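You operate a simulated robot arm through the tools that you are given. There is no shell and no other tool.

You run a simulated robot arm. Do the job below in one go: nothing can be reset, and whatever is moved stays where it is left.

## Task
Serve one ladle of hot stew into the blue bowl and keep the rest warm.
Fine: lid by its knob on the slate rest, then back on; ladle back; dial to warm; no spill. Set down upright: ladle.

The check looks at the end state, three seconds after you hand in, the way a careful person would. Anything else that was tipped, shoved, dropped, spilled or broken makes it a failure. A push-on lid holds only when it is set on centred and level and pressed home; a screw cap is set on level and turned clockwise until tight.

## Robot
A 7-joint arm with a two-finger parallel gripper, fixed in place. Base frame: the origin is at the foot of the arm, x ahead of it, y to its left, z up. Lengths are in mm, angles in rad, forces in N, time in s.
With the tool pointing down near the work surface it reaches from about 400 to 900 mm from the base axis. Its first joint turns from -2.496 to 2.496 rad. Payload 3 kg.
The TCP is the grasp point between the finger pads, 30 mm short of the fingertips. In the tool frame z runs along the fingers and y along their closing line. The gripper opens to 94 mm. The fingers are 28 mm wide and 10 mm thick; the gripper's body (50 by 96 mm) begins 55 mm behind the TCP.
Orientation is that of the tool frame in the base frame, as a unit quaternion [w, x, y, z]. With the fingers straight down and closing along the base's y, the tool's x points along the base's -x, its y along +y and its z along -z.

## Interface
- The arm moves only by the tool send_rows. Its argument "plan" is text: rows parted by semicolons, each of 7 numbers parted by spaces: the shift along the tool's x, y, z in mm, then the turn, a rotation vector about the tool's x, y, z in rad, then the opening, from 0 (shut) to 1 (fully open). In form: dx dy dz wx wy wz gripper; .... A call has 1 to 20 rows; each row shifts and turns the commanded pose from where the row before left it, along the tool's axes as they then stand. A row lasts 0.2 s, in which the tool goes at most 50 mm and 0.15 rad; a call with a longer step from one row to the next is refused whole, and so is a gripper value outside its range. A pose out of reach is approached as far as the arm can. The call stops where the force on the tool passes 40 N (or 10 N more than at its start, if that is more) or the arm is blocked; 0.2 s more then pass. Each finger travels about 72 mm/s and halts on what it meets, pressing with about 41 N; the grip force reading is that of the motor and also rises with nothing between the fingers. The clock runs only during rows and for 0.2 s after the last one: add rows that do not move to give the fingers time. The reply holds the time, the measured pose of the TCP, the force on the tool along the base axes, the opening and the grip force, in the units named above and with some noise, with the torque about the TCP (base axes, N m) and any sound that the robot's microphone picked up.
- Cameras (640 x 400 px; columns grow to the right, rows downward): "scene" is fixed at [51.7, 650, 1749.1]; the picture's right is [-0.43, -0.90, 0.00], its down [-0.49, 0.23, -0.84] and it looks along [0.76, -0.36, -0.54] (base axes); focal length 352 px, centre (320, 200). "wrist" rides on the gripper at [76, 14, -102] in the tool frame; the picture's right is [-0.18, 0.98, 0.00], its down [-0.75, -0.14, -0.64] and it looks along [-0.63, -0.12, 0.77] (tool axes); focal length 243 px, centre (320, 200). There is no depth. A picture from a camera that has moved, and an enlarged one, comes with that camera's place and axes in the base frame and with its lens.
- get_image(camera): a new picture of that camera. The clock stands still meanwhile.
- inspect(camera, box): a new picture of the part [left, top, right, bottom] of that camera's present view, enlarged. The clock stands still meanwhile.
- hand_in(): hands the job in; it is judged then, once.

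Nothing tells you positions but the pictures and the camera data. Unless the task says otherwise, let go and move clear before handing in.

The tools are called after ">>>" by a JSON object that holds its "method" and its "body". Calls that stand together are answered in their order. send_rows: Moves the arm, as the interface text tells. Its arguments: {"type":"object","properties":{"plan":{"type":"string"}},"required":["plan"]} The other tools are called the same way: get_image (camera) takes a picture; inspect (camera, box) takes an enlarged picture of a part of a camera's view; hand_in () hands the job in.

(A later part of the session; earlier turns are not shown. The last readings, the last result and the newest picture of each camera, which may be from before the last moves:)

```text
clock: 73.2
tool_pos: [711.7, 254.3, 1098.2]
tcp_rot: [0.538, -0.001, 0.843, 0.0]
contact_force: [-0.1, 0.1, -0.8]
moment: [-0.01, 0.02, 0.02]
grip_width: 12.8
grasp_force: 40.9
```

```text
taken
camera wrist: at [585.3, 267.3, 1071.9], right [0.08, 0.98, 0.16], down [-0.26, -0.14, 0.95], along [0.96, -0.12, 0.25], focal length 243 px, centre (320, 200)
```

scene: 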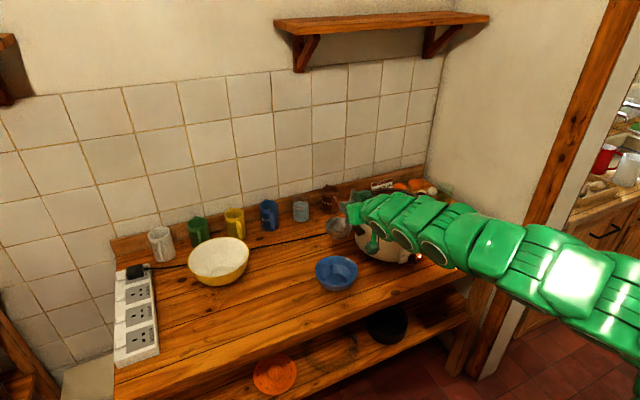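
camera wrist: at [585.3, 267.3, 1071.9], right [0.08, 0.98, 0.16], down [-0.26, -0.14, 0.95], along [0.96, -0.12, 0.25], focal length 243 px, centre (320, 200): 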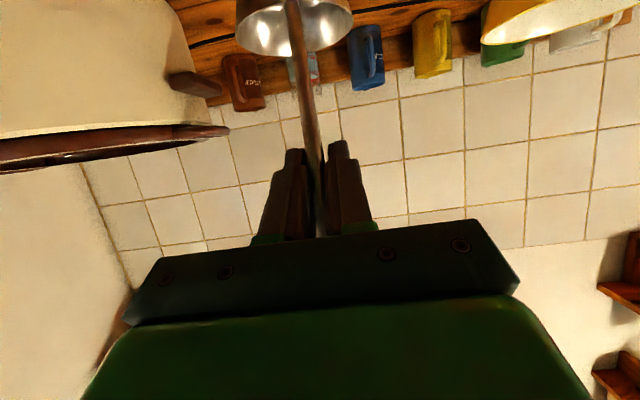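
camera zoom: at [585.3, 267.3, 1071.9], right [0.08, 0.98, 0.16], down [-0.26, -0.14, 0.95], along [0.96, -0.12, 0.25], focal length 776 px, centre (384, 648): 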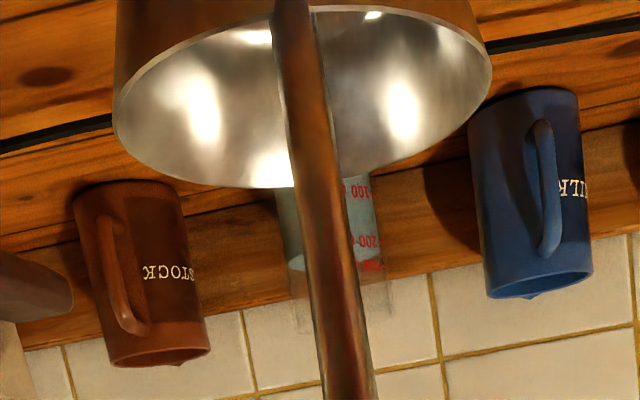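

The bowl has its serving and the ladle is upright and empty. I'll carry it back above its original spot.

>>> {"method": "send_rows", "body": {"plan": "-9 0 -4.2 0 0 0 0;-18.1 0 -8.5 0 0 0 0;-18.1 0 -8.5 0 0 0 0;-2.9 33.7 6.25 0 0 0 0;-2.9 33.7 6.25 0 0 0 0;-2.9 33.7 6.25 0 0 0 0;-2.9 33.7 6.25 0 0 0 0;-2.9 33.7 6.25 0 0 0 0;0 0 0 0 0 0 0;0 0 0 0 0 0 0"}}

>>> {"method": "inspect", "body": {"camera": "scene", "box": [240, 190, 360, 310]}}

>>> {"method": "get_image", "body": {"camera": "wrist"}}

```text
clock: 75.4
tool_pos: [744.1, 423.8, 1148.2]
tcp_rot: [0.537, -0.002, 0.844, 0.0]
contact_force: [0.3, -0.1, -2.1]
moment: [0.01, 0.02, 0.01]
grip_width: 13.1
grasp_force: 41.1
```

```text
3.33 times, centred on (300, 250) of scene
camera zoom: at [51.7, 650.0, 1749.1], right [-0.43, -0.9, 0.0], down [-0.49, 0.23, -0.84], along [0.76, -0.36, -0.54], focal length 1174 px, centre (387, 33)
```

zoom: 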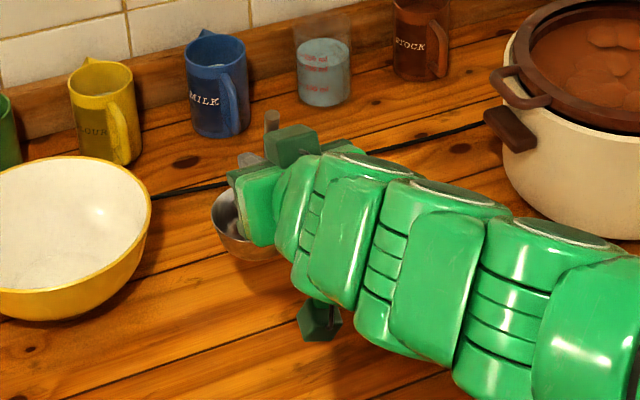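

```text
taken
camera wrist: at [619.3, 437.8, 1122.0], right [0.08, 0.98, 0.17], down [-0.26, -0.14, 0.95], along [0.96, -0.12, 0.25], focal length 243 px, centre (320, 200)
```

wrist: 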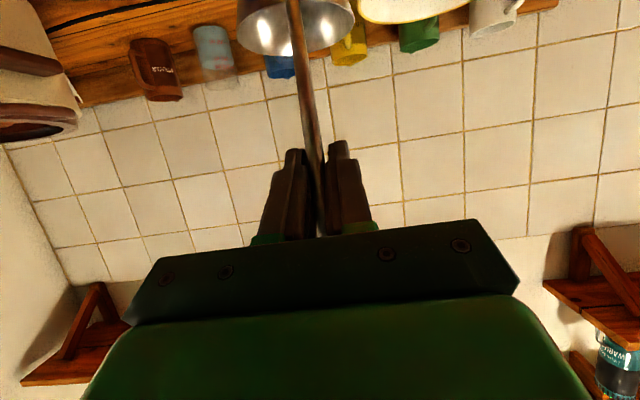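

Above the original spot, I'll lower in larger steps to a little above the table, then creep down to contact.

>>> {"method": "send_rows", "body": {"plan": "9 0 4.2 0 0 0 0;18.1 -0.5 8.5 0 0 0 0;18.1 -0.5 8.5 0 0 0 0;18.1 0 8.5 0 0 0 0;18.1 0 8.5 0 0 0 0;18.1 0 8.5 0 0 0 0;9.06 0 4.24 0 0 0 0;0 0 0 0 0 0 0;0 0 0 0 0 0 0"}}

>>> {"method": "inspect", "body": {"camera": "scene", "box": [240, 230, 360, 320]}}

>>> {"method": "get_image", "body": {"camera": "wrist"}}

```text
clock: 77.4
tool_pos: [742.0, 421.8, 1024.7]
tcp_rot: [0.537, -0.001, 0.843, -0.001]
contact_force: [-0.1, -0.4, -0.4]
moment: [0.01, 0.02, 0.02]
grip_width: 13.3
grasp_force: 41.8
```

```text
4.44 times, centred on (300, 275) of scene
camera zoom: at [51.7, 650.0, 1749.1], right [-0.43, -0.9, 0.0], down [-0.49, 0.23, -0.84], along [0.76, -0.36, -0.54], focal length 1565 px, centre (409, -133)
```

zoom: 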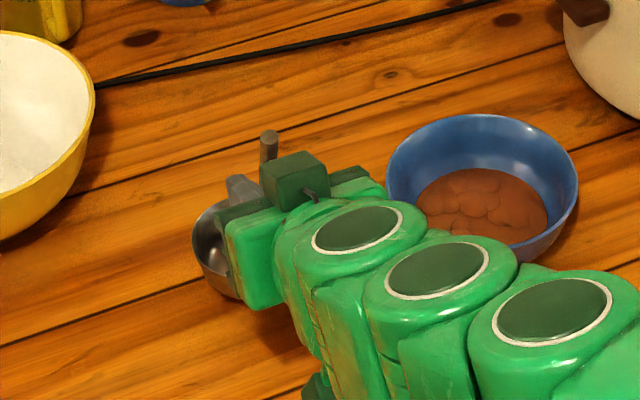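

```text
taken
camera wrist: at [618.0, 436.5, 999.6], right [0.08, 0.98, 0.17], down [-0.26, -0.14, 0.95], along [0.96, -0.12, 0.25], focal length 243 px, centre (320, 200)
```

wrist: 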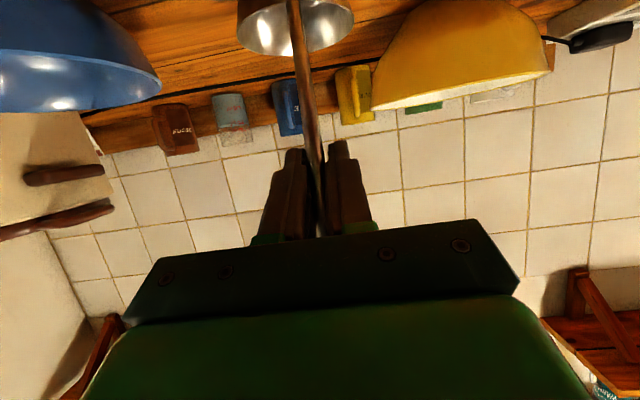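

Creeping down in 3 mm steps now, watching the force.

>>> {"method": "send_rows", "body": {"plan": "2.72 0 1.27 0 0 0 0;2.72 0 1.27 0 0 0 0;2.72 0 1.27 0 0 0 0;0 0 0 0 0 0 0"}}

>>> {"method": "send_rows", "body": {"plan": "1.36 0 0.64 0 0 0 0;1.36 0 0.64 0 0 0 0;0 0 0 0 0 0 0"}}

```text
clock: 78.4
tool_pos: [743.2, 422.2, 1017.1]
tcp_rot: [0.537, -0.001, 0.843, 0.0]
contact_force: [0.0, -0.2, -0.9]
moment: [0.0, 0.08, -0.01]
grip_width: 12.7
grasp_force: 41.4
```

```text
clock: 79.2
tool_pos: [742.9, 423.6, 1014.1]
tcp_rot: [0.537, 0.0, 0.843, -0.001]
contact_force: [-0.2, 0.2, -0.8]
moment: [0.01, 0.03, -0.01]
grip_width: 13.3
grasp_force: 41.4
```

>>> {"method": "send_rows", "body": {"plan": "1.36 0 0.64 0 0 0 0;1.36 0 0.64 0 0 0 0;0 0 0 0 0 0 0"}}

```text
clock: 80.0
tool_pos: [742.8, 422.3, 1013.2]
tcp_rot: [0.539, -0.001, 0.843, 0.0]
contact_force: [-6.4, 3.9, 25.6]
moment: [-0.06, -0.16, -0.03]
grip_width: 13.1
grasp_force: 40.3
```

Contact with the table. I'll ease off about a millimetre so the ladle stands with little load.

>>> {"method": "send_rows", "body": {"plan": "-0.9 0 -0.42 0 0 0 0;0 0 0 0 0 0 0"}}

>>> {"method": "get_image", "body": {"camera": "wrist"}}

>>> {"method": "inspect", "body": {"camera": "scene", "box": [250, 240, 330, 310]}}

```text
clock: 80.6
tool_pos: [743.6, 422.6, 1011.9]
tcp_rot: [0.538, -0.001, 0.843, 0.0]
contact_force: [-6.4, 4.2, 24.3]
moment: [-0.06, -0.16, 0.02]
grip_width: 12.9
grasp_force: 40.6
```

```text
taken
camera wrist: at [618.4, 435.5, 986.9], right [0.08, 0.98, 0.17], down [-0.26, -0.14, 0.95], along [0.96, -0.12, 0.25], focal length 243 px, centre (320, 200)
```

wrist: 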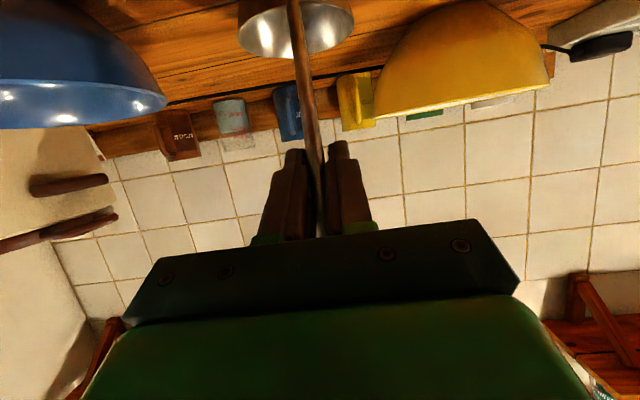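

```text
5.71 times, centred on (290, 275) of scene
camera zoom: at [51.7, 650.0, 1749.1], right [-0.43, -0.9, 0.0], down [-0.49, 0.23, -0.84], along [0.76, -0.36, -0.54], focal length 2012 px, centre (491, -229)
```

zoom: 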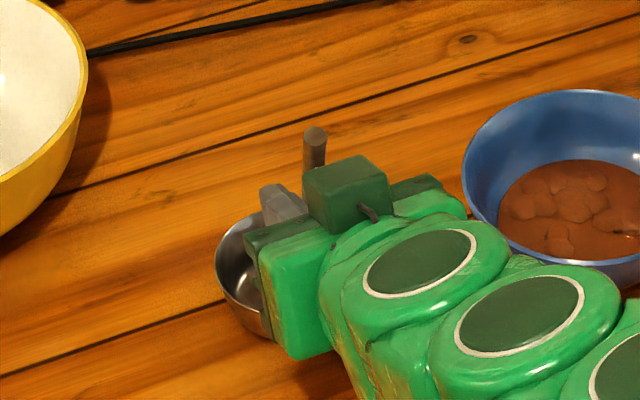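

The handle tip is within about 3 mm of its original picture position, so the ladle is back where it stood. There's still some downward load, so I'll ease up a bit more.

>>> {"method": "send_rows", "body": {"plan": "-1.36 0 -0.64 0 0 0 0;0 0 0 0 0 0 0"}}

```text
clock: 81.2
tool_pos: [742.8, 423.0, 1012.9]
tcp_rot: [0.537, -0.001, 0.843, 0.0]
contact_force: [-0.4, 0.7, 4.3]
moment: [-0.02, -0.05, 0.01]
grip_width: 13.0
grasp_force: 41.4
```

Only about 4 N now. I'll open the fingers and back straight out along the tool axis.

>>> {"method": "send_rows", "body": {"plan": "0 0 0 0 0 0 0.3;0 0 0 0 0 0 0.6;0 0 0 0 0 0 0.75;0 0 0 0 0 0 0.75;0 0 -10 0 0 0 0.75;0 0 -20 0 0 0 0.75;0 0 -30 0 0 0 0.75;0 0 -30 0 0 0 0.75;0 0 -30 0 0 0 0.75;0 0 0 0 0 0 0.75"}}

>>> {"method": "inspect", "body": {"camera": "scene", "box": [240, 230, 360, 320]}}

>>> {"method": "get_image", "body": {"camera": "wrist"}}

```text
clock: 83.4
tool_pos: [635.2, 423.1, 1067.4]
tcp_rot: [0.537, -0.001, 0.844, -0.001]
contact_force: [-0.2, 0.1, 0.0]
moment: [0.0, -0.01, -0.01]
grip_width: 70.3
grasp_force: 0.0
```

```text
4.44 times, centred on (300, 275) of scene
camera zoom: at [51.7, 650.0, 1749.1], right [-0.43, -0.9, 0.0], down [-0.49, 0.23, -0.84], along [0.76, -0.36, -0.54], focal length 1565 px, centre (409, -133)
```

zoom: 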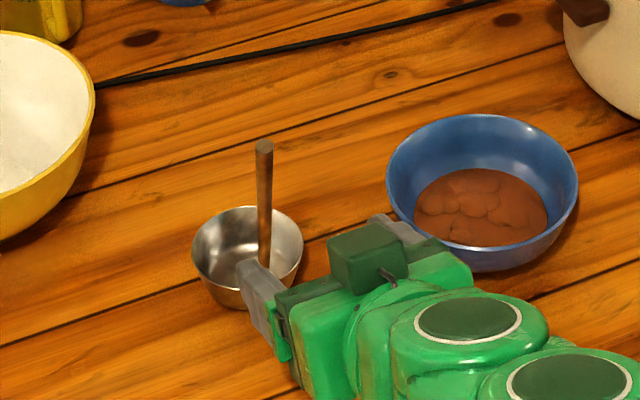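

```text
taken
camera wrist: at [509.5, 437.6, 1040.3], right [0.08, 0.98, 0.16], down [-0.26, -0.14, 0.95], along [0.96, -0.12, 0.25], focal length 243 px, centre (320, 200)
```

wrist: 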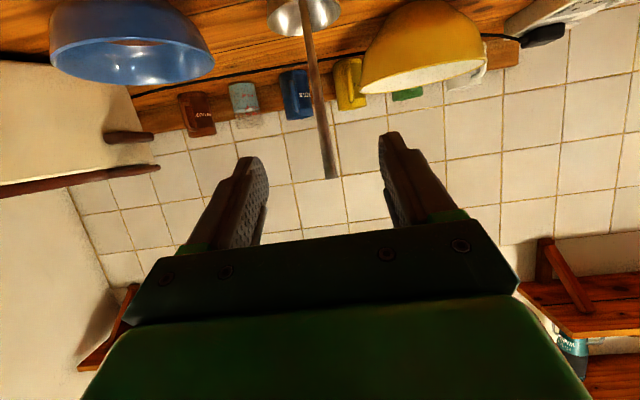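

The ladle stands upright exactly where it was. Next is the lid: I'll rise, swing back in front of the cooker, and return the tool to the 0.3 rad tilt used on the knob.

>>> {"method": "send_rows", "body": {"plan": "-36.4 0 -22.5 0 0 0 0.75;-36.4 0 -22.5 0 0 0 0.75;0 -43.2 0 0 0.139 0 0.75;0 -43.2 0 0 0.139 0 0.75;0 -43.2 0 0 0.139 0 0.75;0 -43.2 0 0 0.139 0 0.75;0 -43.2 0 0 0.139 0 0.75;0 -43.2 0 0 0.139 0 0.75;0 -43.2 0 0 0 0 0.75;0 -43.2 0 0 0 0 0.75;0 -43.2 0 0 0 0 0.75;0 -43.2 0 0 0 0 0.75;0 -43.2 0 0 0 0 0.75;0 -43.2 0 0 0 0 0.75;0 -43.2 0 0 0 0 0.75;0 -43.2 0 0 0 0 0.75;0 -43.2 0 0 0 0 0.75;0 -43.2 0 0 0 0 0.75;0 0 0 0 0 0 0.75;0 0 0 0 0 0 0.75"}}

>>> {"method": "get_image", "body": {"camera": "wrist"}}

>>> {"method": "get_image", "body": {"camera": "scene"}}

```text
clock: 87.6
tool_pos: [626.8, -270.5, 1152.6]
tcp_rot: [0.151, -0.001, 0.989, -0.001]
contact_force: [0.1, -0.1, 0.5]
moment: [0.01, 0.0, -0.03]
grip_width: 70.3
grasp_force: 0.2
```

```text
taken
camera wrist: at [524.5, -257.1, 1227.0], right [0.17, 0.98, 0.05], down [0.53, -0.14, 0.84], along [0.83, -0.12, -0.54], focal length 243 px, centre (320, 200)
```

wrist: 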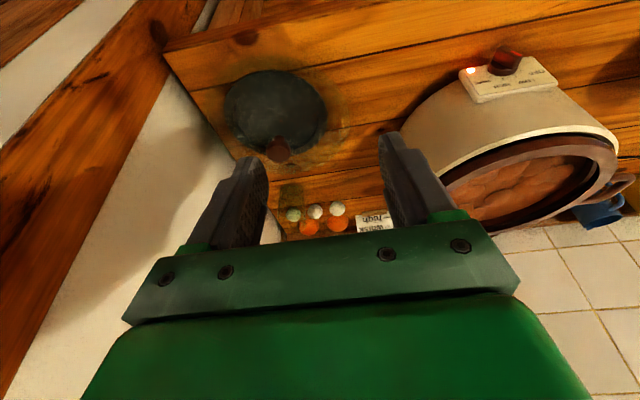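

```text
taken
```

scene: 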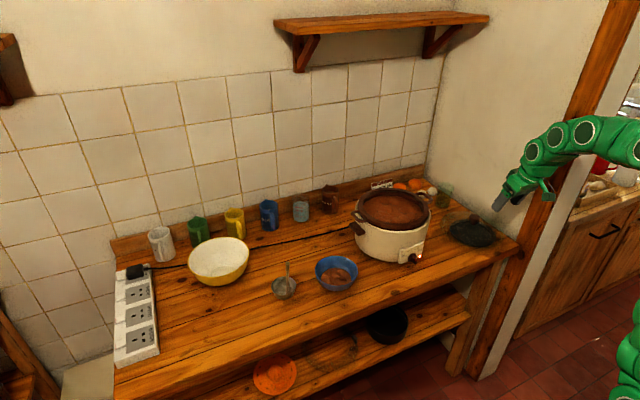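

Now over to the slate: I'll stop about 45 mm above the knob and check alignment.

>>> {"method": "send_rows", "body": {"plan": "-17.4 -13.9 30.3 0 0 0 0.75;-17.4 -13.9 30.3 0 0 0 0.75;-17.4 -13.9 30.3 0 0 0 0.75;-17.4 -13.9 30.3 0 0 0 0.75;-17.4 -13.9 30.3 0 0 0 0.75;-17.4 -13.8 30.3 0 0 0 0.75;0 0 0 0 0 0 0.75;0 0 0 0 0 0 0.75"}}

>>> {"method": "inspect", "body": {"camera": "wrist", "box": [200, 80, 460, 260]}}

>>> {"method": "inspect", "body": {"camera": "scene", "box": [420, 170, 540, 260]}}

```text
clock: 89.4
tool_pos: [781.2, -353.4, 1009.1]
tcp_rot: [0.15, -0.002, 0.989, -0.001]
contact_force: [0.1, -1.0, 0.2]
moment: [0.01, 0.01, -0.02]
grip_width: 70.3
grasp_force: 0.2
```

```text
2.22 times, centred on (330, 170) of wrist
camera zoom: at [677.7, -338.8, 1084.2], right [0.17, 0.98, 0.05], down [0.53, -0.14, 0.84], along [0.83, -0.12, -0.54], focal length 539 px, centre (298, 267)
```

zoom: 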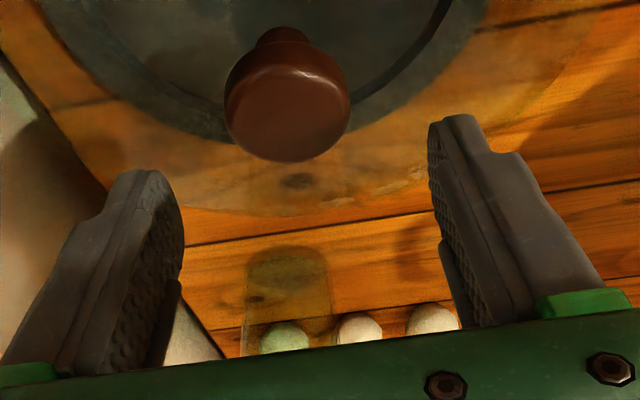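

```text
4.44 times, centred on (480, 215) of scene
camera zoom: at [51.7, 650.0, 1749.1], right [-0.43, -0.9, 0.0], down [-0.49, 0.23, -0.84], along [0.76, -0.36, -0.54], focal length 1565 px, centre (-391, 133)
```

zoom: 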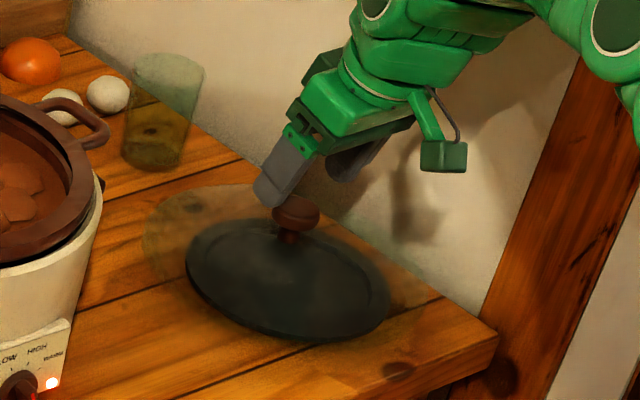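

The knob is lined up between the fingers. I'll descend 44 mm to the same relative grip as before.

>>> {"method": "send_rows", "body": {"plan": "4.6 -0.2 13.9 0 0 0 0.75;4.6 -0.2 13.9 0 0 0 0.75;4.6 -0.1 13.9 0 0 0 0.75;0 0 0 0 0 0 0.75;0 0 0 0 0 0 0.75"}}

>>> {"method": "inspect", "body": {"camera": "wrist", "box": [200, 80, 460, 260]}}

```text
clock: 90.6
tool_pos: [778.9, -352.6, 964.3]
tcp_rot: [0.15, -0.001, 0.989, -0.001]
contact_force: [-0.6, -0.1, 0.8]
moment: [-0.02, 0.0, 0.01]
grip_width: 70.3
grasp_force: 0.2
```

```text
2.22 times, centred on (330, 170) of wrist
camera zoom: at [676.6, -339.0, 1040.2], right [0.17, 0.98, 0.05], down [0.53, -0.14, 0.84], along [0.83, -0.12, -0.54], focal length 539 px, centre (298, 267)
```

zoom: 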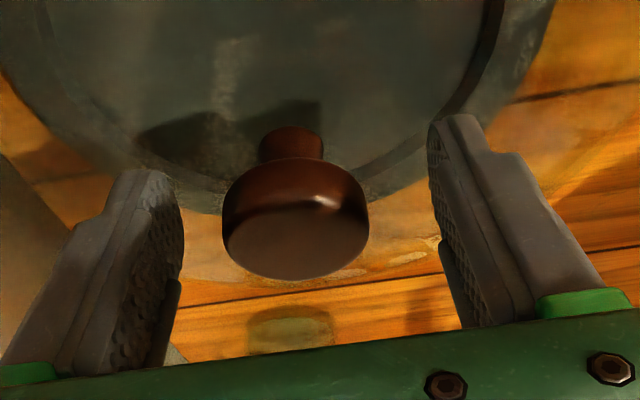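

The view matches the first pickup closely. Closing on the knob.

>>> {"method": "send_rows", "body": {"plan": "0 0 0 0 0 0 0.45;0 0 0 0 0 0 0.3;0 0 0 0 0 0 0;0 0 0 0 0 0 0;0 0 0 0 0 0 0"}}

>>> {"method": "send_rows", "body": {"plan": "-1.5 0 -4.8 0 0 0 0;-2.96 0 -9.55 0 0 0 0;-5.9 0 -19.1 0 0 0 0;0 0 0 0 0 0 0;0 0 0 0 0 0 0"}}

>>> {"method": "inspect", "body": {"camera": "scene", "box": [420, 170, 540, 260]}}

>>> {"method": "inspect", "body": {"camera": "wrist", "box": [200, 80, 460, 260]}}

```text
clock: 91.8
tool_pos: [779.1, -352.6, 964.5]
tcp_rot: [0.15, -0.001, 0.989, -0.001]
contact_force: [-1.3, -1.7, -0.3]
moment: [0.02, 0.06, -0.01]
grip_width: 37.0
grasp_force: 41.1
```

```text
clock: 93.0
tool_pos: [780.2, -352.1, 1001.8]
tcp_rot: [0.15, 0.0, 0.989, -0.001]
contact_force: [-1.0, 0.3, -3.9]
moment: [-0.01, 0.06, -0.02]
grip_width: 36.9
grasp_force: 41.0
```

```text
4.44 times, centred on (480, 215) of scene
camera zoom: at [51.7, 650.0, 1749.1], right [-0.43, -0.9, 0.0], down [-0.49, 0.23, -0.84], along [0.76, -0.36, -0.54], focal length 1565 px, centre (-391, 133)
```

zoom: 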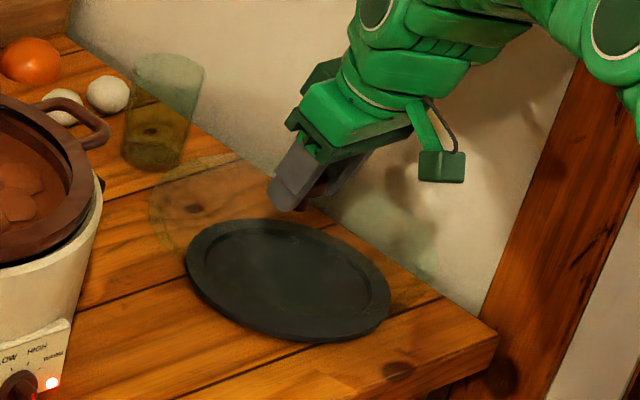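

```text
2.22 times, centred on (330, 170) of wrist
camera zoom: at [676.7, -339.0, 1075.5], right [0.17, 0.98, 0.05], down [0.53, -0.14, 0.84], along [0.83, -0.12, -0.54], focal length 539 px, centre (298, 267)
```

zoom: 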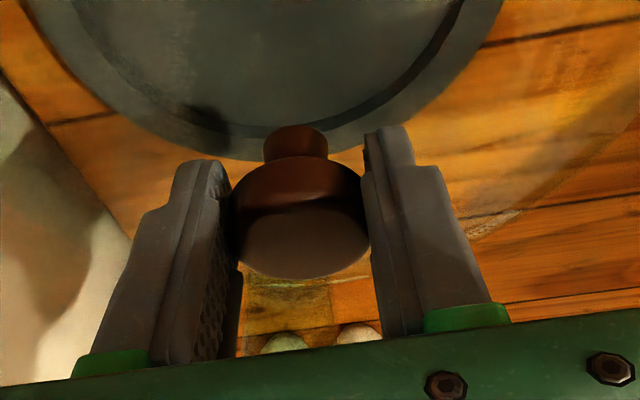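

The lid is gripped and hanging level. I'll raise it fully before going sideways.

>>> {"method": "send_rows", "body": {"plan": "-8.2 0 -26.5 0 0 0 0;-8.2 0 -26.5 0 0 0 0;-8.2 0 -26.5 0 0 0 0;-8.2 0 -26.5 0 0 0 0;-8.2 0 -26.5 0 0 0 0;-8.2 0 -26.5 0 0 0 0;-6.5 28.9 2 0 0 0 0;-6.5 28.9 2 0 0 0 0;-6.5 28.9 2 0 0 0 0;-6.5 28.9 2 0 0 0 0;-6.5 28.9 2 0 0 0 0;-6.5 28.9 2 0 0 0 0;-6.5 28.9 2 0 0 0 0;-6.5 28.9 2 0 0 0 0;-6.5 28.9 2 0 0 0 0;-6.5 28.9 2 0 0 0 0;-6.5 28.9 2 0 0 0 0;0 0 0 0 0 0 0;0 0 0 0 0 0 0"}}

>>> {"method": "inspect", "body": {"camera": "scene", "box": [340, 120, 480, 250]}}

>>> {"method": "get_image", "body": {"camera": "wrist"}}

```text
clock: 97.0
tool_pos: [852.5, -32.7, 1167.5]
tcp_rot: [0.151, -0.001, 0.989, -0.001]
contact_force: [0.0, -0.1, -3.9]
moment: [-0.06, 0.04, 0.01]
grip_width: 36.6
grasp_force: 41.0
```

```text
3.08 times, centred on (410, 185) of scene
camera zoom: at [51.7, 650.0, 1749.1], right [-0.43, -0.9, 0.0], down [-0.49, 0.23, -0.84], along [0.76, -0.36, -0.54], focal length 1083 px, centre (43, 246)
```

zoom: 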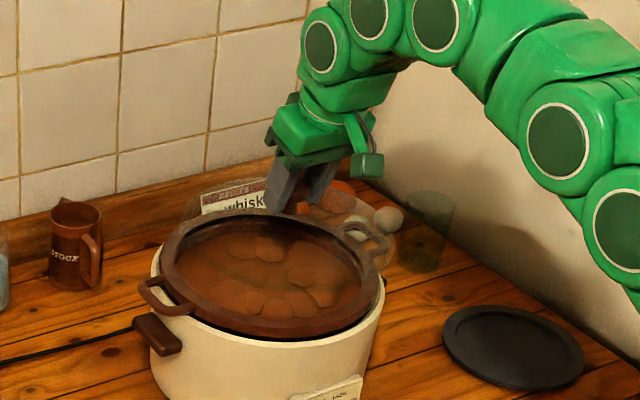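

```text
taken
camera wrist: at [749.9, -19.5, 1241.9], right [0.17, 0.98, 0.05], down [0.53, -0.14, 0.84], along [0.83, -0.12, -0.55], focal length 243 px, centre (320, 200)
```

wrist: 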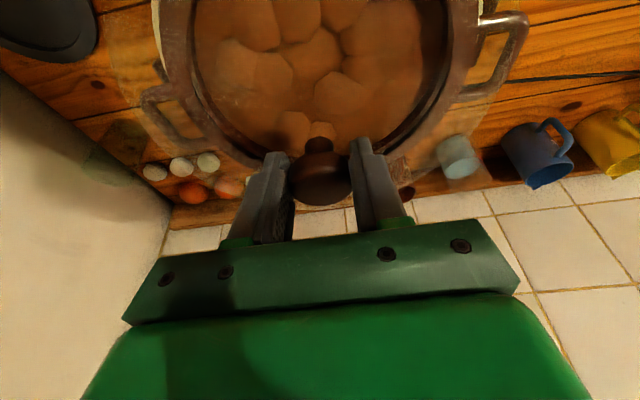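

The lid is back over the pot. I'll line it up to the recorded seat position, (872.8, -30.3), still about 36 mm high.

>>> {"method": "send_rows", "body": {"plan": "-7.2 1.2 11.1 0 0 0 0;-7.2 1.2 11.1 0 0 0 0;0 0 0 0 0 0 0;0 0 0 0 0 0 0"}}

>>> {"method": "get_image", "body": {"camera": "wrist"}}

>>> {"method": "inspect", "body": {"camera": "scene", "box": [340, 130, 460, 240]}}

```text
clock: 98.0
tool_pos: [874.5, -31.1, 1150.2]
tcp_rot: [0.15, -0.001, 0.989, 0.0]
contact_force: [-1.1, -0.4, -4.3]
moment: [0.01, 0.03, -0.02]
grip_width: 36.6
grasp_force: 40.6
```

```text
taken
camera wrist: at [770.8, -17.9, 1225.6], right [0.17, 0.98, 0.05], down [0.53, -0.14, 0.84], along [0.83, -0.12, -0.54], focal length 243 px, centre (320, 200)
```

wrist: 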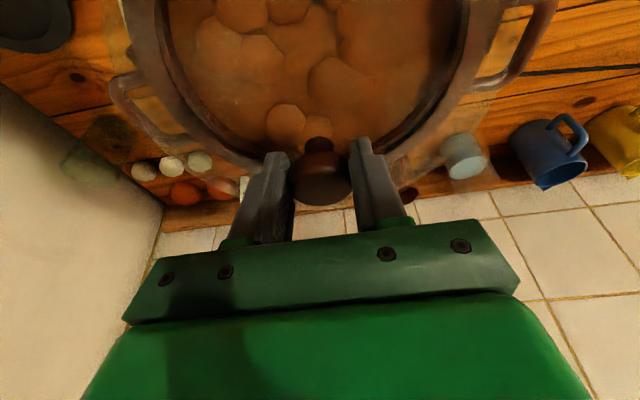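

```text
3.64 times, centred on (400, 185) of scene
camera zoom: at [51.7, 650.0, 1749.1], right [-0.43, -0.9, 0.0], down [-0.49, 0.23, -0.84], along [0.76, -0.36, -0.54], focal length 1280 px, centre (29, 254)
```

zoom: 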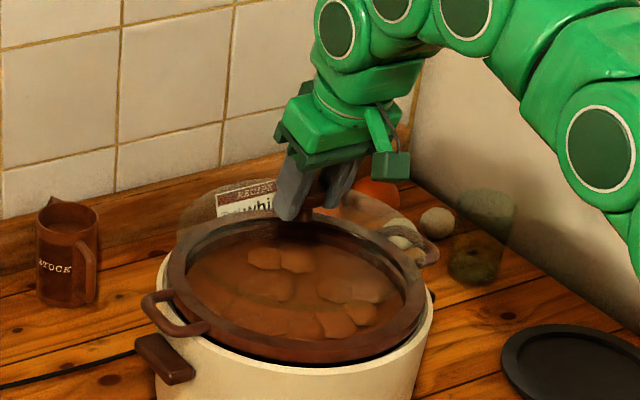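

The view matches the one right after lift-off. I'll lower 30 mm, then check position before seating.

>>> {"method": "send_rows", "body": {"plan": "2.96 0.3 9.55 0 0 0 0;2.96 0.3 9.55 0 0 0 0;2.37 0.3 7.64 0 0 0 0;0 0 0 0 0 0 0;0 0 0 0 0 0 0"}}

>>> {"method": "inspect", "body": {"camera": "wrist", "box": [120, 0, 520, 220]}}

>>> {"method": "inspect", "body": {"camera": "scene", "box": [345, 165, 445, 240]}}

```text
clock: 99.2
tool_pos: [873.7, -31.1, 1121.5]
tcp_rot: [0.151, -0.001, 0.989, -0.001]
contact_force: [-0.1, 0.3, -4.3]
moment: [0.01, 0.01, 0.01]
grip_width: 37.2
grasp_force: 40.9
```

```text
1.60 times, centred on (320, 110) of wrist
camera zoom: at [770.5, -18.0, 1196.4], right [0.17, 0.98, 0.05], down [0.53, -0.14, 0.84], along [0.83, -0.12, -0.54], focal length 388 px, centre (320, 344)
```

zoom: 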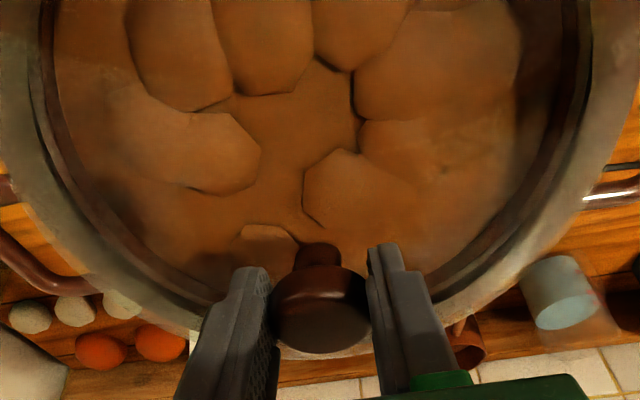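

```text
5.33 times, centred on (395, 202) of scene
camera zoom: at [51.7, 650.0, 1749.1], right [-0.43, -0.9, 0.0], down [-0.49, 0.23, -0.84], along [0.76, -0.36, -0.54], focal length 1878 px, centre (-80, 187)
```

zoom: 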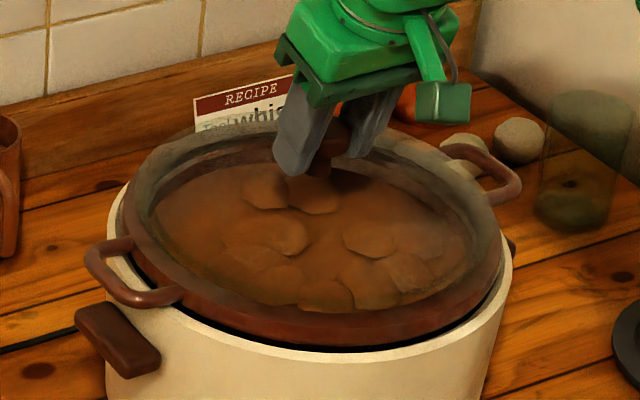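

I'm about 1 mm off in y, so I'll correct that while lowering the last few millimetres.

>>> {"method": "send_rows", "body": {"plan": "0.67 1 -0.2 0 0 0 0;0.6 0 1.9 0 0 0 0;0.6 0 1.9 0 0 0 0;0 0 0 0 0 0 0;0 0 0 0 0 0 0"}}

>>> {"method": "inspect", "body": {"camera": "wrist", "box": [120, 0, 520, 220]}}

```text
clock: 100.4
tool_pos: [872.4, -30.3, 1117.8]
tcp_rot: [0.15, -0.001, 0.989, -0.001]
contact_force: [-1.1, -0.8, -4.7]
moment: [-0.03, 0.04, 0.01]
grip_width: 37.0
grasp_force: 41.2
```

```text
1.60 times, centred on (320, 110) of wrist
camera zoom: at [770.0, -17.0, 1192.5], right [0.17, 0.98, 0.05], down [0.53, -0.14, 0.84], along [0.83, -0.12, -0.54], focal length 388 px, centre (320, 344)
```

zoom: 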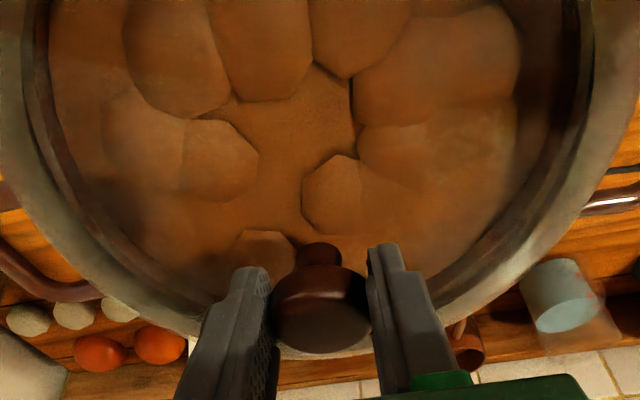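

Position now matches the seat in x and y. Lowering the last 2 mm in small steps.

>>> {"method": "send_rows", "body": {"plan": "0.3 0 0.95 0 0 0 0;0.3 0 0.95 0 0 0 0;0 0 0 0 0 0 0;0 0 0 0 0 0 0"}}

```text
clock: 101.4
tool_pos: [872.8, -30.5, 1114.4]
tcp_rot: [0.151, 0.0, 0.989, 0.0]
contact_force: [-0.8, -0.1, -4.2]
moment: [-0.02, 0.05, 0.02]
grip_width: 37.0
grasp_force: 41.1
```

>>> {"method": "send_rows", "body": {"plan": "0.3 0 0.95 0 0 0 0;0.3 0 0.95 0 0 0 0;0 0 0 0 0 0 0;0 0 0 0 0 0 0"}}

```text
clock: 102.4
tool_pos: [872.6, -31.2, 1113.6]
tcp_rot: [0.151, -0.001, 0.989, 0.0]
contact_force: [5.7, 0.4, 11.4]
moment: [0.01, -0.21, 0.01]
grip_width: 37.1
grasp_force: 40.9
```

Contact at the recorded seat height. I'll press down gently a touch more, then look.

>>> {"method": "send_rows", "body": {"plan": "0.2 0 0.6 0 0 0 0;0.1 0 0.4 0 0 0 0;0 0 0 0 0 0 0"}}

>>> {"method": "inspect", "body": {"camera": "scene", "box": [345, 165, 445, 240]}}

>>> {"method": "inspect", "body": {"camera": "wrist", "box": [120, 0, 520, 220]}}

```text
clock: 103.2
tool_pos: [871.3, -30.7, 1114.2]
tcp_rot: [0.151, -0.001, 0.989, -0.001]
contact_force: [0.1, 0.8, 29.6]
moment: [-0.01, -0.26, 0.02]
grip_width: 37.0
grasp_force: 40.8
```

```text
5.33 times, centred on (395, 202) of scene
camera zoom: at [51.7, 650.0, 1749.1], right [-0.43, -0.9, 0.0], down [-0.49, 0.23, -0.84], along [0.76, -0.36, -0.54], focal length 1878 px, centre (-80, 187)
```

zoom: 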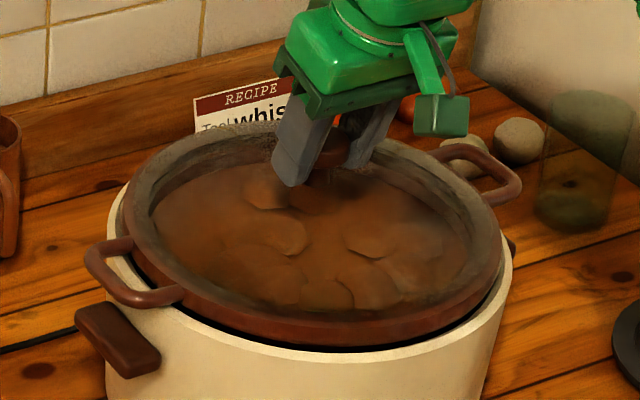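

```text
1.60 times, centred on (320, 110) of wrist
camera zoom: at [769.0, -17.0, 1188.9], right [0.17, 0.98, 0.05], down [0.53, -0.14, 0.84], along [0.83, -0.12, -0.54], focal length 388 px, centre (320, 344)
```

zoom: 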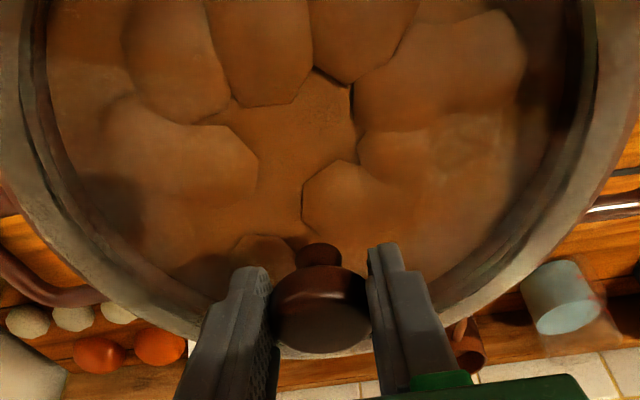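

The lid is pressed home with about 30 N, and it looks level and centred. I'll relieve the load, release, and back off upward.

>>> {"method": "send_rows", "body": {"plan": "-0.3 0 -0.95 0 0 0 0;-0.15 0 -0.5 0 0 0 0;0 0 0 0 0 0 0;0 0 0 0 0 0 0.5;0 0 0 0 0 0 0.75;0 0 0 0 0 0 0.75;-3 0 -9.55 0 0 0 0.75;-5.9 0 -19.1 0 0 0 0.75;0 0 0 0 0 0 0.75"}}

>>> {"method": "inspect", "body": {"camera": "scene", "box": [345, 155, 445, 240]}}

>>> {"method": "get_image", "body": {"camera": "wrist"}}

```text
clock: 105.2
tool_pos: [872.3, -29.8, 1142.7]
tcp_rot: [0.151, 0.0, 0.989, -0.001]
contact_force: [-0.9, 1.4, 0.4]
moment: [-0.03, 0.0, 0.02]
grip_width: 70.5
grasp_force: 0.1
```

```text
4.71 times, centred on (395, 198) of scene
camera zoom: at [51.7, 650.0, 1749.1], right [-0.43, -0.9, 0.0], down [-0.49, 0.23, -0.84], along [0.76, -0.36, -0.54], focal length 1657 px, centre (-33, 212)
```

zoom: 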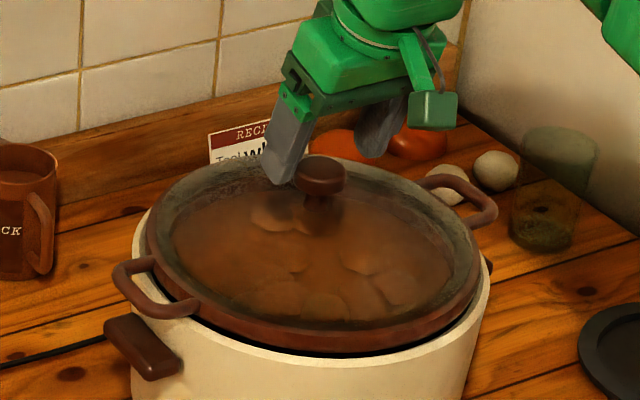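

```text
taken
camera wrist: at [769.4, -16.1, 1217.7], right [0.17, 0.98, 0.05], down [0.53, -0.14, 0.84], along [0.83, -0.12, -0.54], focal length 243 px, centre (320, 200)
```

wrist: 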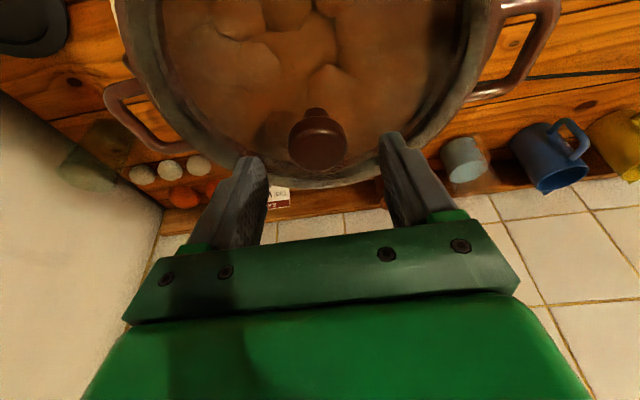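

The lid is back on: the knob sits within about 1–2 mm of its original picture position. Next is the dial: I'll back off and bring the wrist camera in front of the panel.

>>> {"method": "send_rows", "body": {"plan": "14.7 0 -20.2 0 0 0 0.75;14.7 0 -20.2 0 0 0 0.75;40.1 0 -12.4 0 0 0 0.75;40.1 0 -12.4 0 0 0 0.75;40.1 0 -12.4 0 0 0 0.75;40.1 0 -12.4 0 0 0 0.75;40.1 0 -12.4 0 0 0 0.75;0 0 0 0 -0.1213 0 0.75;0 0 0 0 -0.1213 0 0.75;0 0 0 0 -0.1213 0 0.75;0 0 0 0 -0.1213 0 0.75;29.1 0 24.6 0 0 0 0.75;29.1 0 24.6 0 0 0 0.75;29.1 0 24.6 0 0 0 0.75;29.1 0 24.6 0 0 0 0.75;29.1 0 24.6 0 0 0 0.75;0 0 0 0 0 0 0.75;0 0 0 0 0 0 0.75"}}

>>> {"method": "get_image", "body": {"camera": "wrist"}}

>>> {"method": "get_image", "body": {"camera": "scene"}}

```text
clock: 109.0
tool_pos: [606.7, -31.3, 985.3]
tcp_rot: [0.384, -0.001, 0.923, -0.001]
contact_force: [0.5, -0.1, 0.3]
moment: [-0.01, -0.03, 0.01]
grip_width: 70.5
grasp_force: 0.0
```

```text
taken
camera wrist: at [481.5, -17.0, 1002.8], right [0.13, 0.98, 0.13], down [0.08, -0.14, 0.99], along [0.99, -0.12, -0.09], focal length 243 px, centre (320, 200)
```

wrist: 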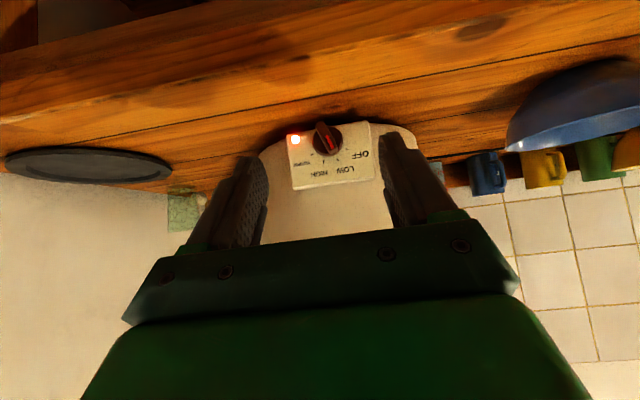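

```text
taken
```

scene: 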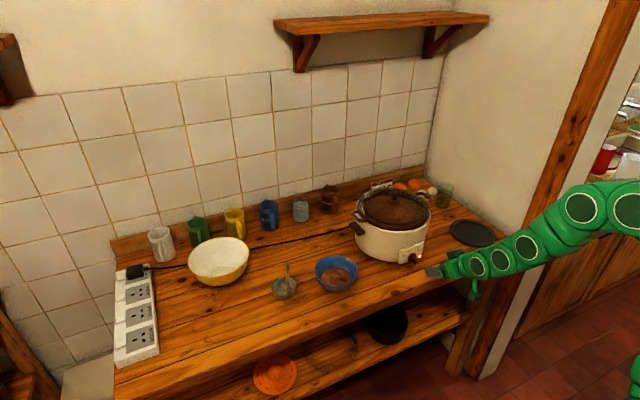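

The dial panel is right in front of the camera. I'll zoom in on it.

>>> {"method": "inspect", "body": {"camera": "wrist", "box": [270, 100, 390, 200]}}

>>> {"method": "inspect", "body": {"camera": "wrist", "box": [300, 115, 350, 160]}}

>>> {"method": "inspect", "body": {"camera": "scene", "box": [390, 235, 470, 290]}}

```text
4.00 times, centred on (330, 150) of wrist
camera zoom: at [481.5, -17.0, 1002.8], right [0.13, 0.98, 0.13], down [0.08, -0.14, 0.99], along [0.99, -0.12, -0.09], focal length 970 px, centre (280, 400)
```

zoom: 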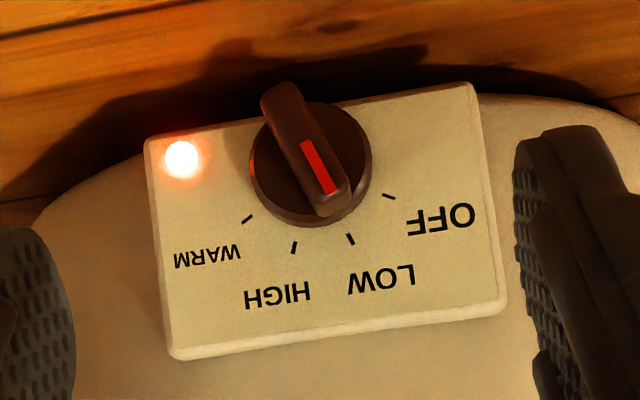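

```text
8.89 times, centred on (325, 138) of wrist
camera zoom: at [481.5, -17.0, 1002.8], right [0.13, 0.98, 0.13], down [0.08, -0.14, 0.99], along [0.99, -0.12, -0.09], focal length 2157 px, centre (276, 756)
```

zoom: 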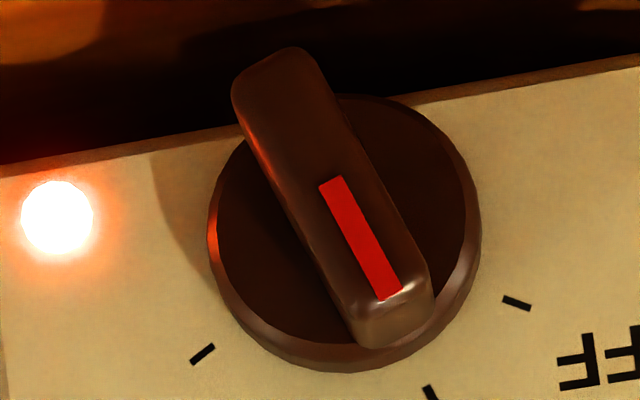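

```text
7.27 times, centred on (430, 262) of scene
camera zoom: at [51.7, 650.0, 1749.1], right [-0.43, -0.9, 0.0], down [-0.49, 0.23, -0.84], along [0.76, -0.36, -0.54], focal length 2561 px, centre (-480, -254)
```

zoom: 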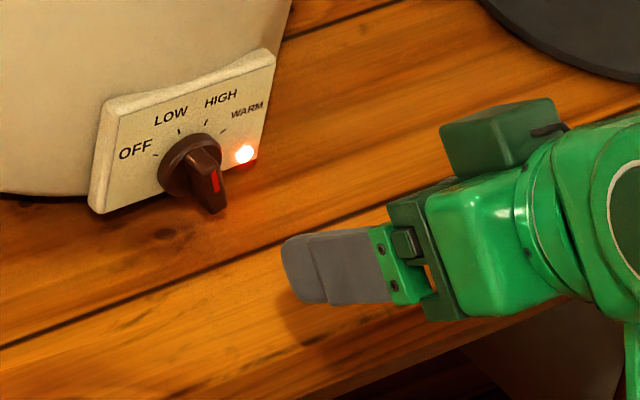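

Dial measured: axis at about (y=-31, z=914), fin front at x≈728, fin 19° left of vertical (LOW), and WARM at about 59° right of vertical. I'll roll the tool to match the fin, narrow the fingers, and go to a standoff 80 mm out.

>>> {"method": "send_rows", "body": {"plan": "0 0 0 0.0801 0 -0.0801 0.42;0 0 0 0.0801 0 -0.0801 0.42;0 0 0 0.0801 0 -0.0801 0.42;-18.4 12.05 16 0 0 0 0.42;-18.4 12.05 16 0 0 0 0.42;0 0 0 0 0 0 0.42;0 0 0 0 0 0 0.42"}}

>>> {"method": "get_image", "body": {"camera": "wrist"}}

>>> {"method": "inspect", "body": {"camera": "scene", "box": [380, 220, 480, 290]}}

```text
clock: 110.6
tool_pos: [655.2, -6.6, 977.9]
tcp_rot: [0.377, -0.066, 0.91, -0.157]
contact_force: [-1.0, 0.9, 0.3]
moment: [-0.01, 0.01, -0.03]
grip_width: 39.4
grasp_force: 0.1
```

```text
taken
camera wrist: at [528.5, 11.8, 990.4], right [0.13, 0.97, -0.21], down [0.08, 0.2, 0.98], along [0.99, -0.14, -0.05], focal length 243 px, centre (320, 200)
```

wrist: 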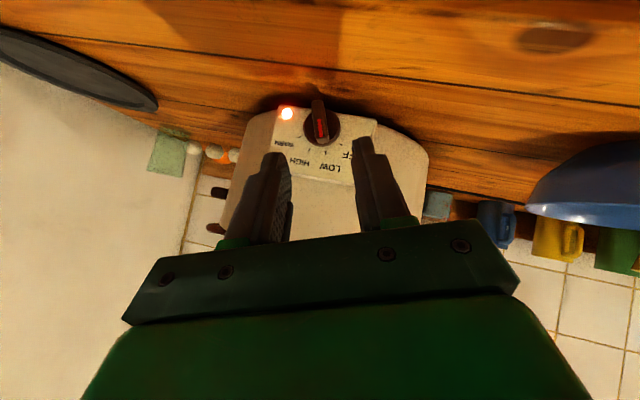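

```text
5.71 times, centred on (430, 255) of scene
camera zoom: at [51.7, 650.0, 1749.1], right [-0.43, -0.9, 0.0], down [-0.49, 0.23, -0.84], along [0.76, -0.36, -0.54], focal length 2012 px, centre (-309, -114)
```

zoom: 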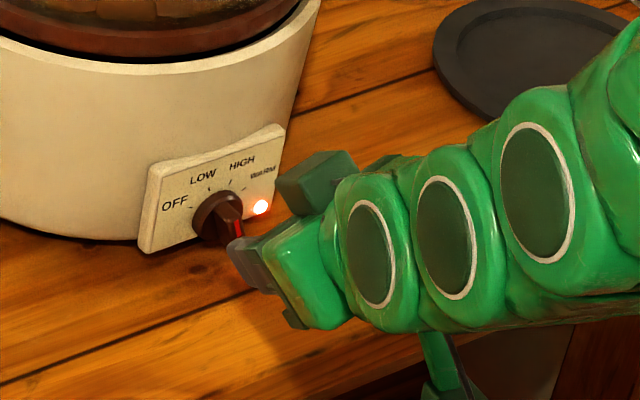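

Nicely lined up. I'll zoom in to confirm the fin's angle and position relative to the fingers.

>>> {"method": "inspect", "body": {"camera": "wrist", "box": [260, 80, 380, 160]}}

```text
5.00 times, centred on (320, 120) of wrist
camera zoom: at [528.5, 11.8, 990.4], right [0.13, 0.97, -0.21], down [0.08, 0.2, 0.98], along [0.99, -0.14, -0.05], focal length 1213 px, centre (320, 600)
```

zoom: 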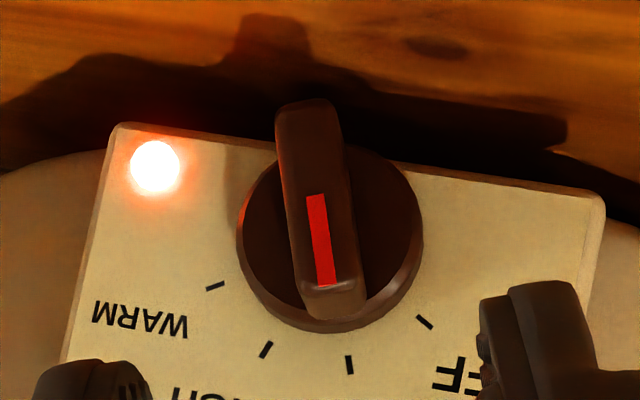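

Axis confirmed at (-31, 913.5). I'll advance along the tool axis so the fingertips straddle the fin, stopping short of the disc.

>>> {"method": "send_rows", "body": {"plan": "-0.7 -0.2 25 0 0 0 0.42;-0.7 -0.2 25 0 0 0 0.42;-0.7 -0.2 15 0 0 0 0.42;-0.1 0 8 0 0 0 0.42;0 0 0 0 0 0 0.42"}}

>>> {"method": "inspect", "body": {"camera": "wrist", "box": [240, 90, 400, 250]}}

>>> {"method": "inspect", "body": {"camera": "scene", "box": [390, 230, 450, 280]}}

```text
clock: 111.8
tool_pos: [708.2, -23.5, 931.9]
tcp_rot: [0.378, -0.066, 0.91, -0.156]
contact_force: [0.0, 0.1, 1.3]
moment: [-0.02, -0.02, -0.01]
grip_width: 39.4
grasp_force: 0.1
```

```text
2.50 times, centred on (320, 170) of wrist
camera zoom: at [582.4, -5.4, 944.1], right [0.13, 0.97, -0.21], down [0.08, 0.2, 0.98], along [0.99, -0.14, -0.05], focal length 606 px, centre (320, 275)
```

zoom: 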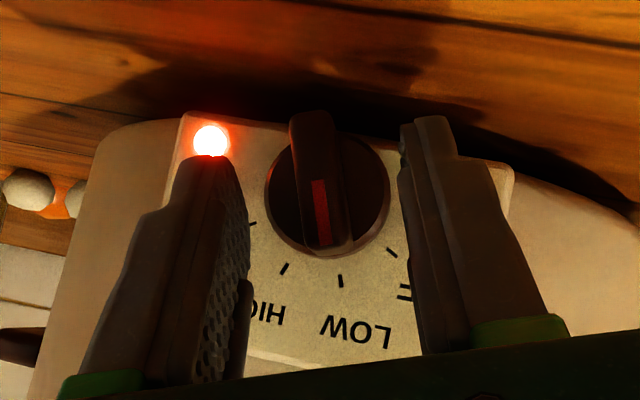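

```text
8.00 times, centred on (420, 255) of scene
camera zoom: at [51.7, 650.0, 1749.1], right [-0.43, -0.9, 0.0], down [-0.49, 0.23, -0.84], along [0.76, -0.36, -0.54], focal length 2817 px, centre (-480, -240)
```

zoom: 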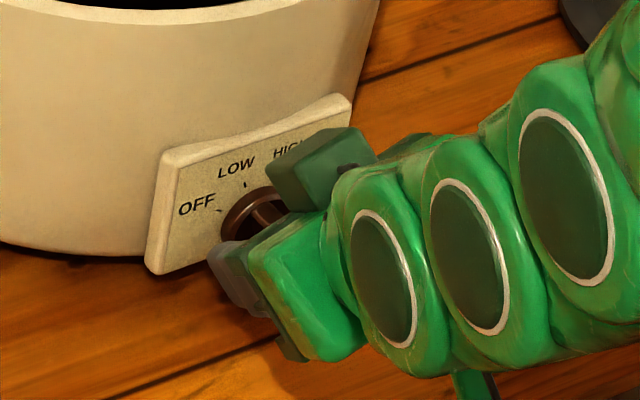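

The fin is centred between the fingers. I'll move in another ~6 mm so the pads overlap the fin's middle, then close.

>>> {"method": "send_rows", "body": {"plan": "1.3 0 3.2 0 0 0 0.42;1.3 0 3.2 0 0 0 0.42;0 0 0 0 0 0 0.42"}}

>>> {"method": "send_rows", "body": {"plan": "0 0 0 0 0 0 0.25;0 0 0 0 0 0 0.15;0 0 0 0 0 0 0;0 0 0 0 0 0 0;0 0 0 0 0 0 0"}}

>>> {"method": "inspect", "body": {"camera": "wrist", "box": [240, 90, 400, 250]}}

```text
clock: 112.6
tool_pos: [712.2, -26.0, 925.7]
tcp_rot: [0.378, -0.066, 0.91, -0.157]
contact_force: [-0.6, -0.2, 1.4]
moment: [0.0, -0.02, -0.01]
grip_width: 39.6
grasp_force: 0.1
```

```text
clock: 113.8
tool_pos: [712.5, -26.7, 925.0]
tcp_rot: [0.377, -0.066, 0.91, -0.157]
contact_force: [0.9, -1.0, 1.4]
moment: [-0.02, -0.14, 0.04]
grip_width: 32.4
grasp_force: 41.6
```

```text
2.50 times, centred on (320, 170) of wrist
camera zoom: at [585.6, -7.5, 938.2], right [0.13, 0.97, -0.21], down [0.08, 0.2, 0.98], along [0.99, -0.14, -0.05], focal length 606 px, centre (320, 275)
```

zoom: 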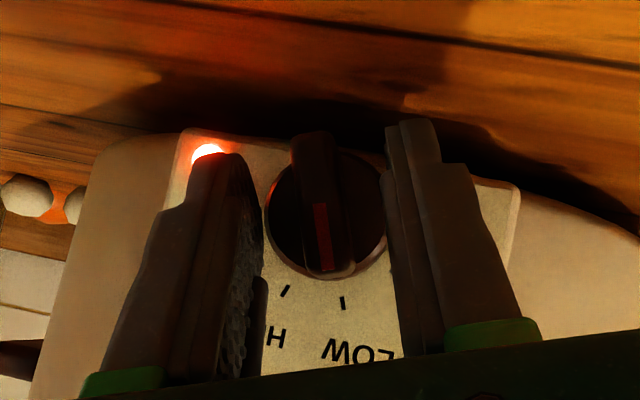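

The fingers stopped at 32 mm, so they caught the round disc rather than the fin. I'll reopen, pull back about 7 mm, and close again on the fin.

>>> {"method": "send_rows", "body": {"plan": "0 0 0 0 0 0 0.42;0 0 0 0 0 0 0.42;2.5 0 -2.5 0 0 0 0.42;2.5 0 -2.5 0 0 0 0.42;0 0 0 0 0 0 0.42"}}

>>> {"method": "inspect", "body": {"camera": "wrist", "box": [240, 90, 400, 250]}}

>>> {"method": "inspect", "body": {"camera": "scene", "box": [390, 230, 450, 280]}}

```text
clock: 115.0
tool_pos: [704.4, -24.9, 925.9]
tcp_rot: [0.379, -0.066, 0.91, -0.156]
contact_force: [-0.7, -0.4, -0.1]
moment: [0.03, -0.03, -0.03]
grip_width: 39.6
grasp_force: 0.1
```

```text
2.50 times, centred on (320, 170) of wrist
camera zoom: at [578.8, -7.4, 938.3], right [0.13, 0.97, -0.21], down [0.08, 0.2, 0.98], along [0.99, -0.14, -0.05], focal length 606 px, centre (320, 275)
```

zoom: 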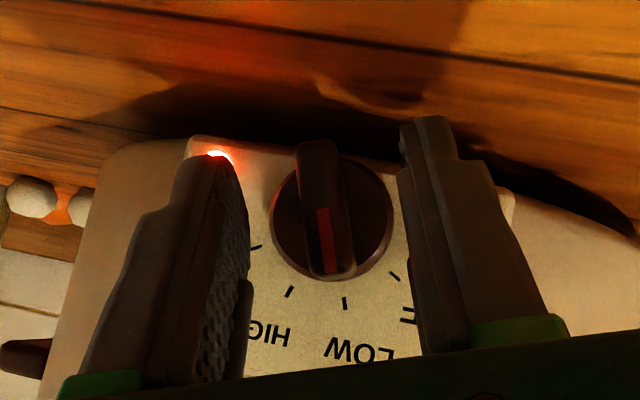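

```text
8.00 times, centred on (420, 255) of scene
camera zoom: at [51.7, 650.0, 1749.1], right [-0.43, -0.9, 0.0], down [-0.49, 0.23, -0.84], along [0.76, -0.36, -0.54], focal length 2817 px, centre (-480, -240)
```

zoom: 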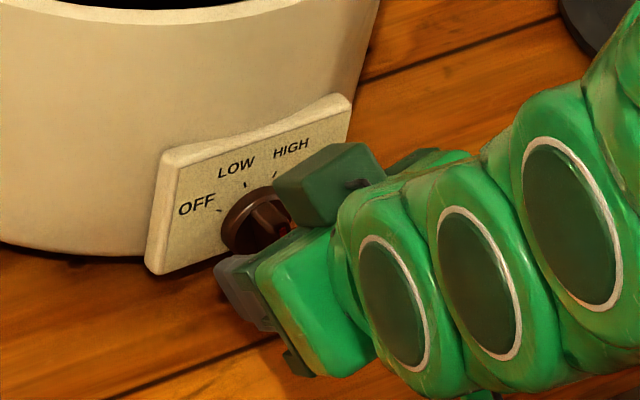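

>>> {"method": "send_rows", "body": {"plan": "0 0 0 0 0 0 0.25;0 0 0 0 0 0 0.1;0 0 0 0 0 0 0;0 0 0 0 0 0 0;0 0 0 0 0 0 0"}}

>>> {"method": "inspect", "body": {"camera": "wrist", "box": [240, 90, 400, 250]}}

```text
clock: 116.2
tool_pos: [705.2, -26.3, 926.0]
tcp_rot: [0.378, -0.066, 0.91, -0.157]
contact_force: [0.0, -0.1, 0.2]
moment: [0.02, 0.0, -0.05]
grip_width: 10.6
grasp_force: 41.0
```

```text
2.50 times, centred on (320, 170) of wrist
camera zoom: at [578.7, -7.5, 938.2], right [0.13, 0.97, -0.21], down [0.08, 0.2, 0.98], along [0.99, -0.14, -0.05], focal length 606 px, centre (320, 275)
```

zoom: 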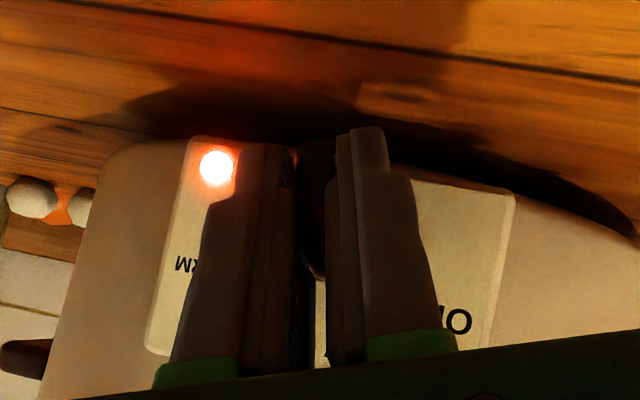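

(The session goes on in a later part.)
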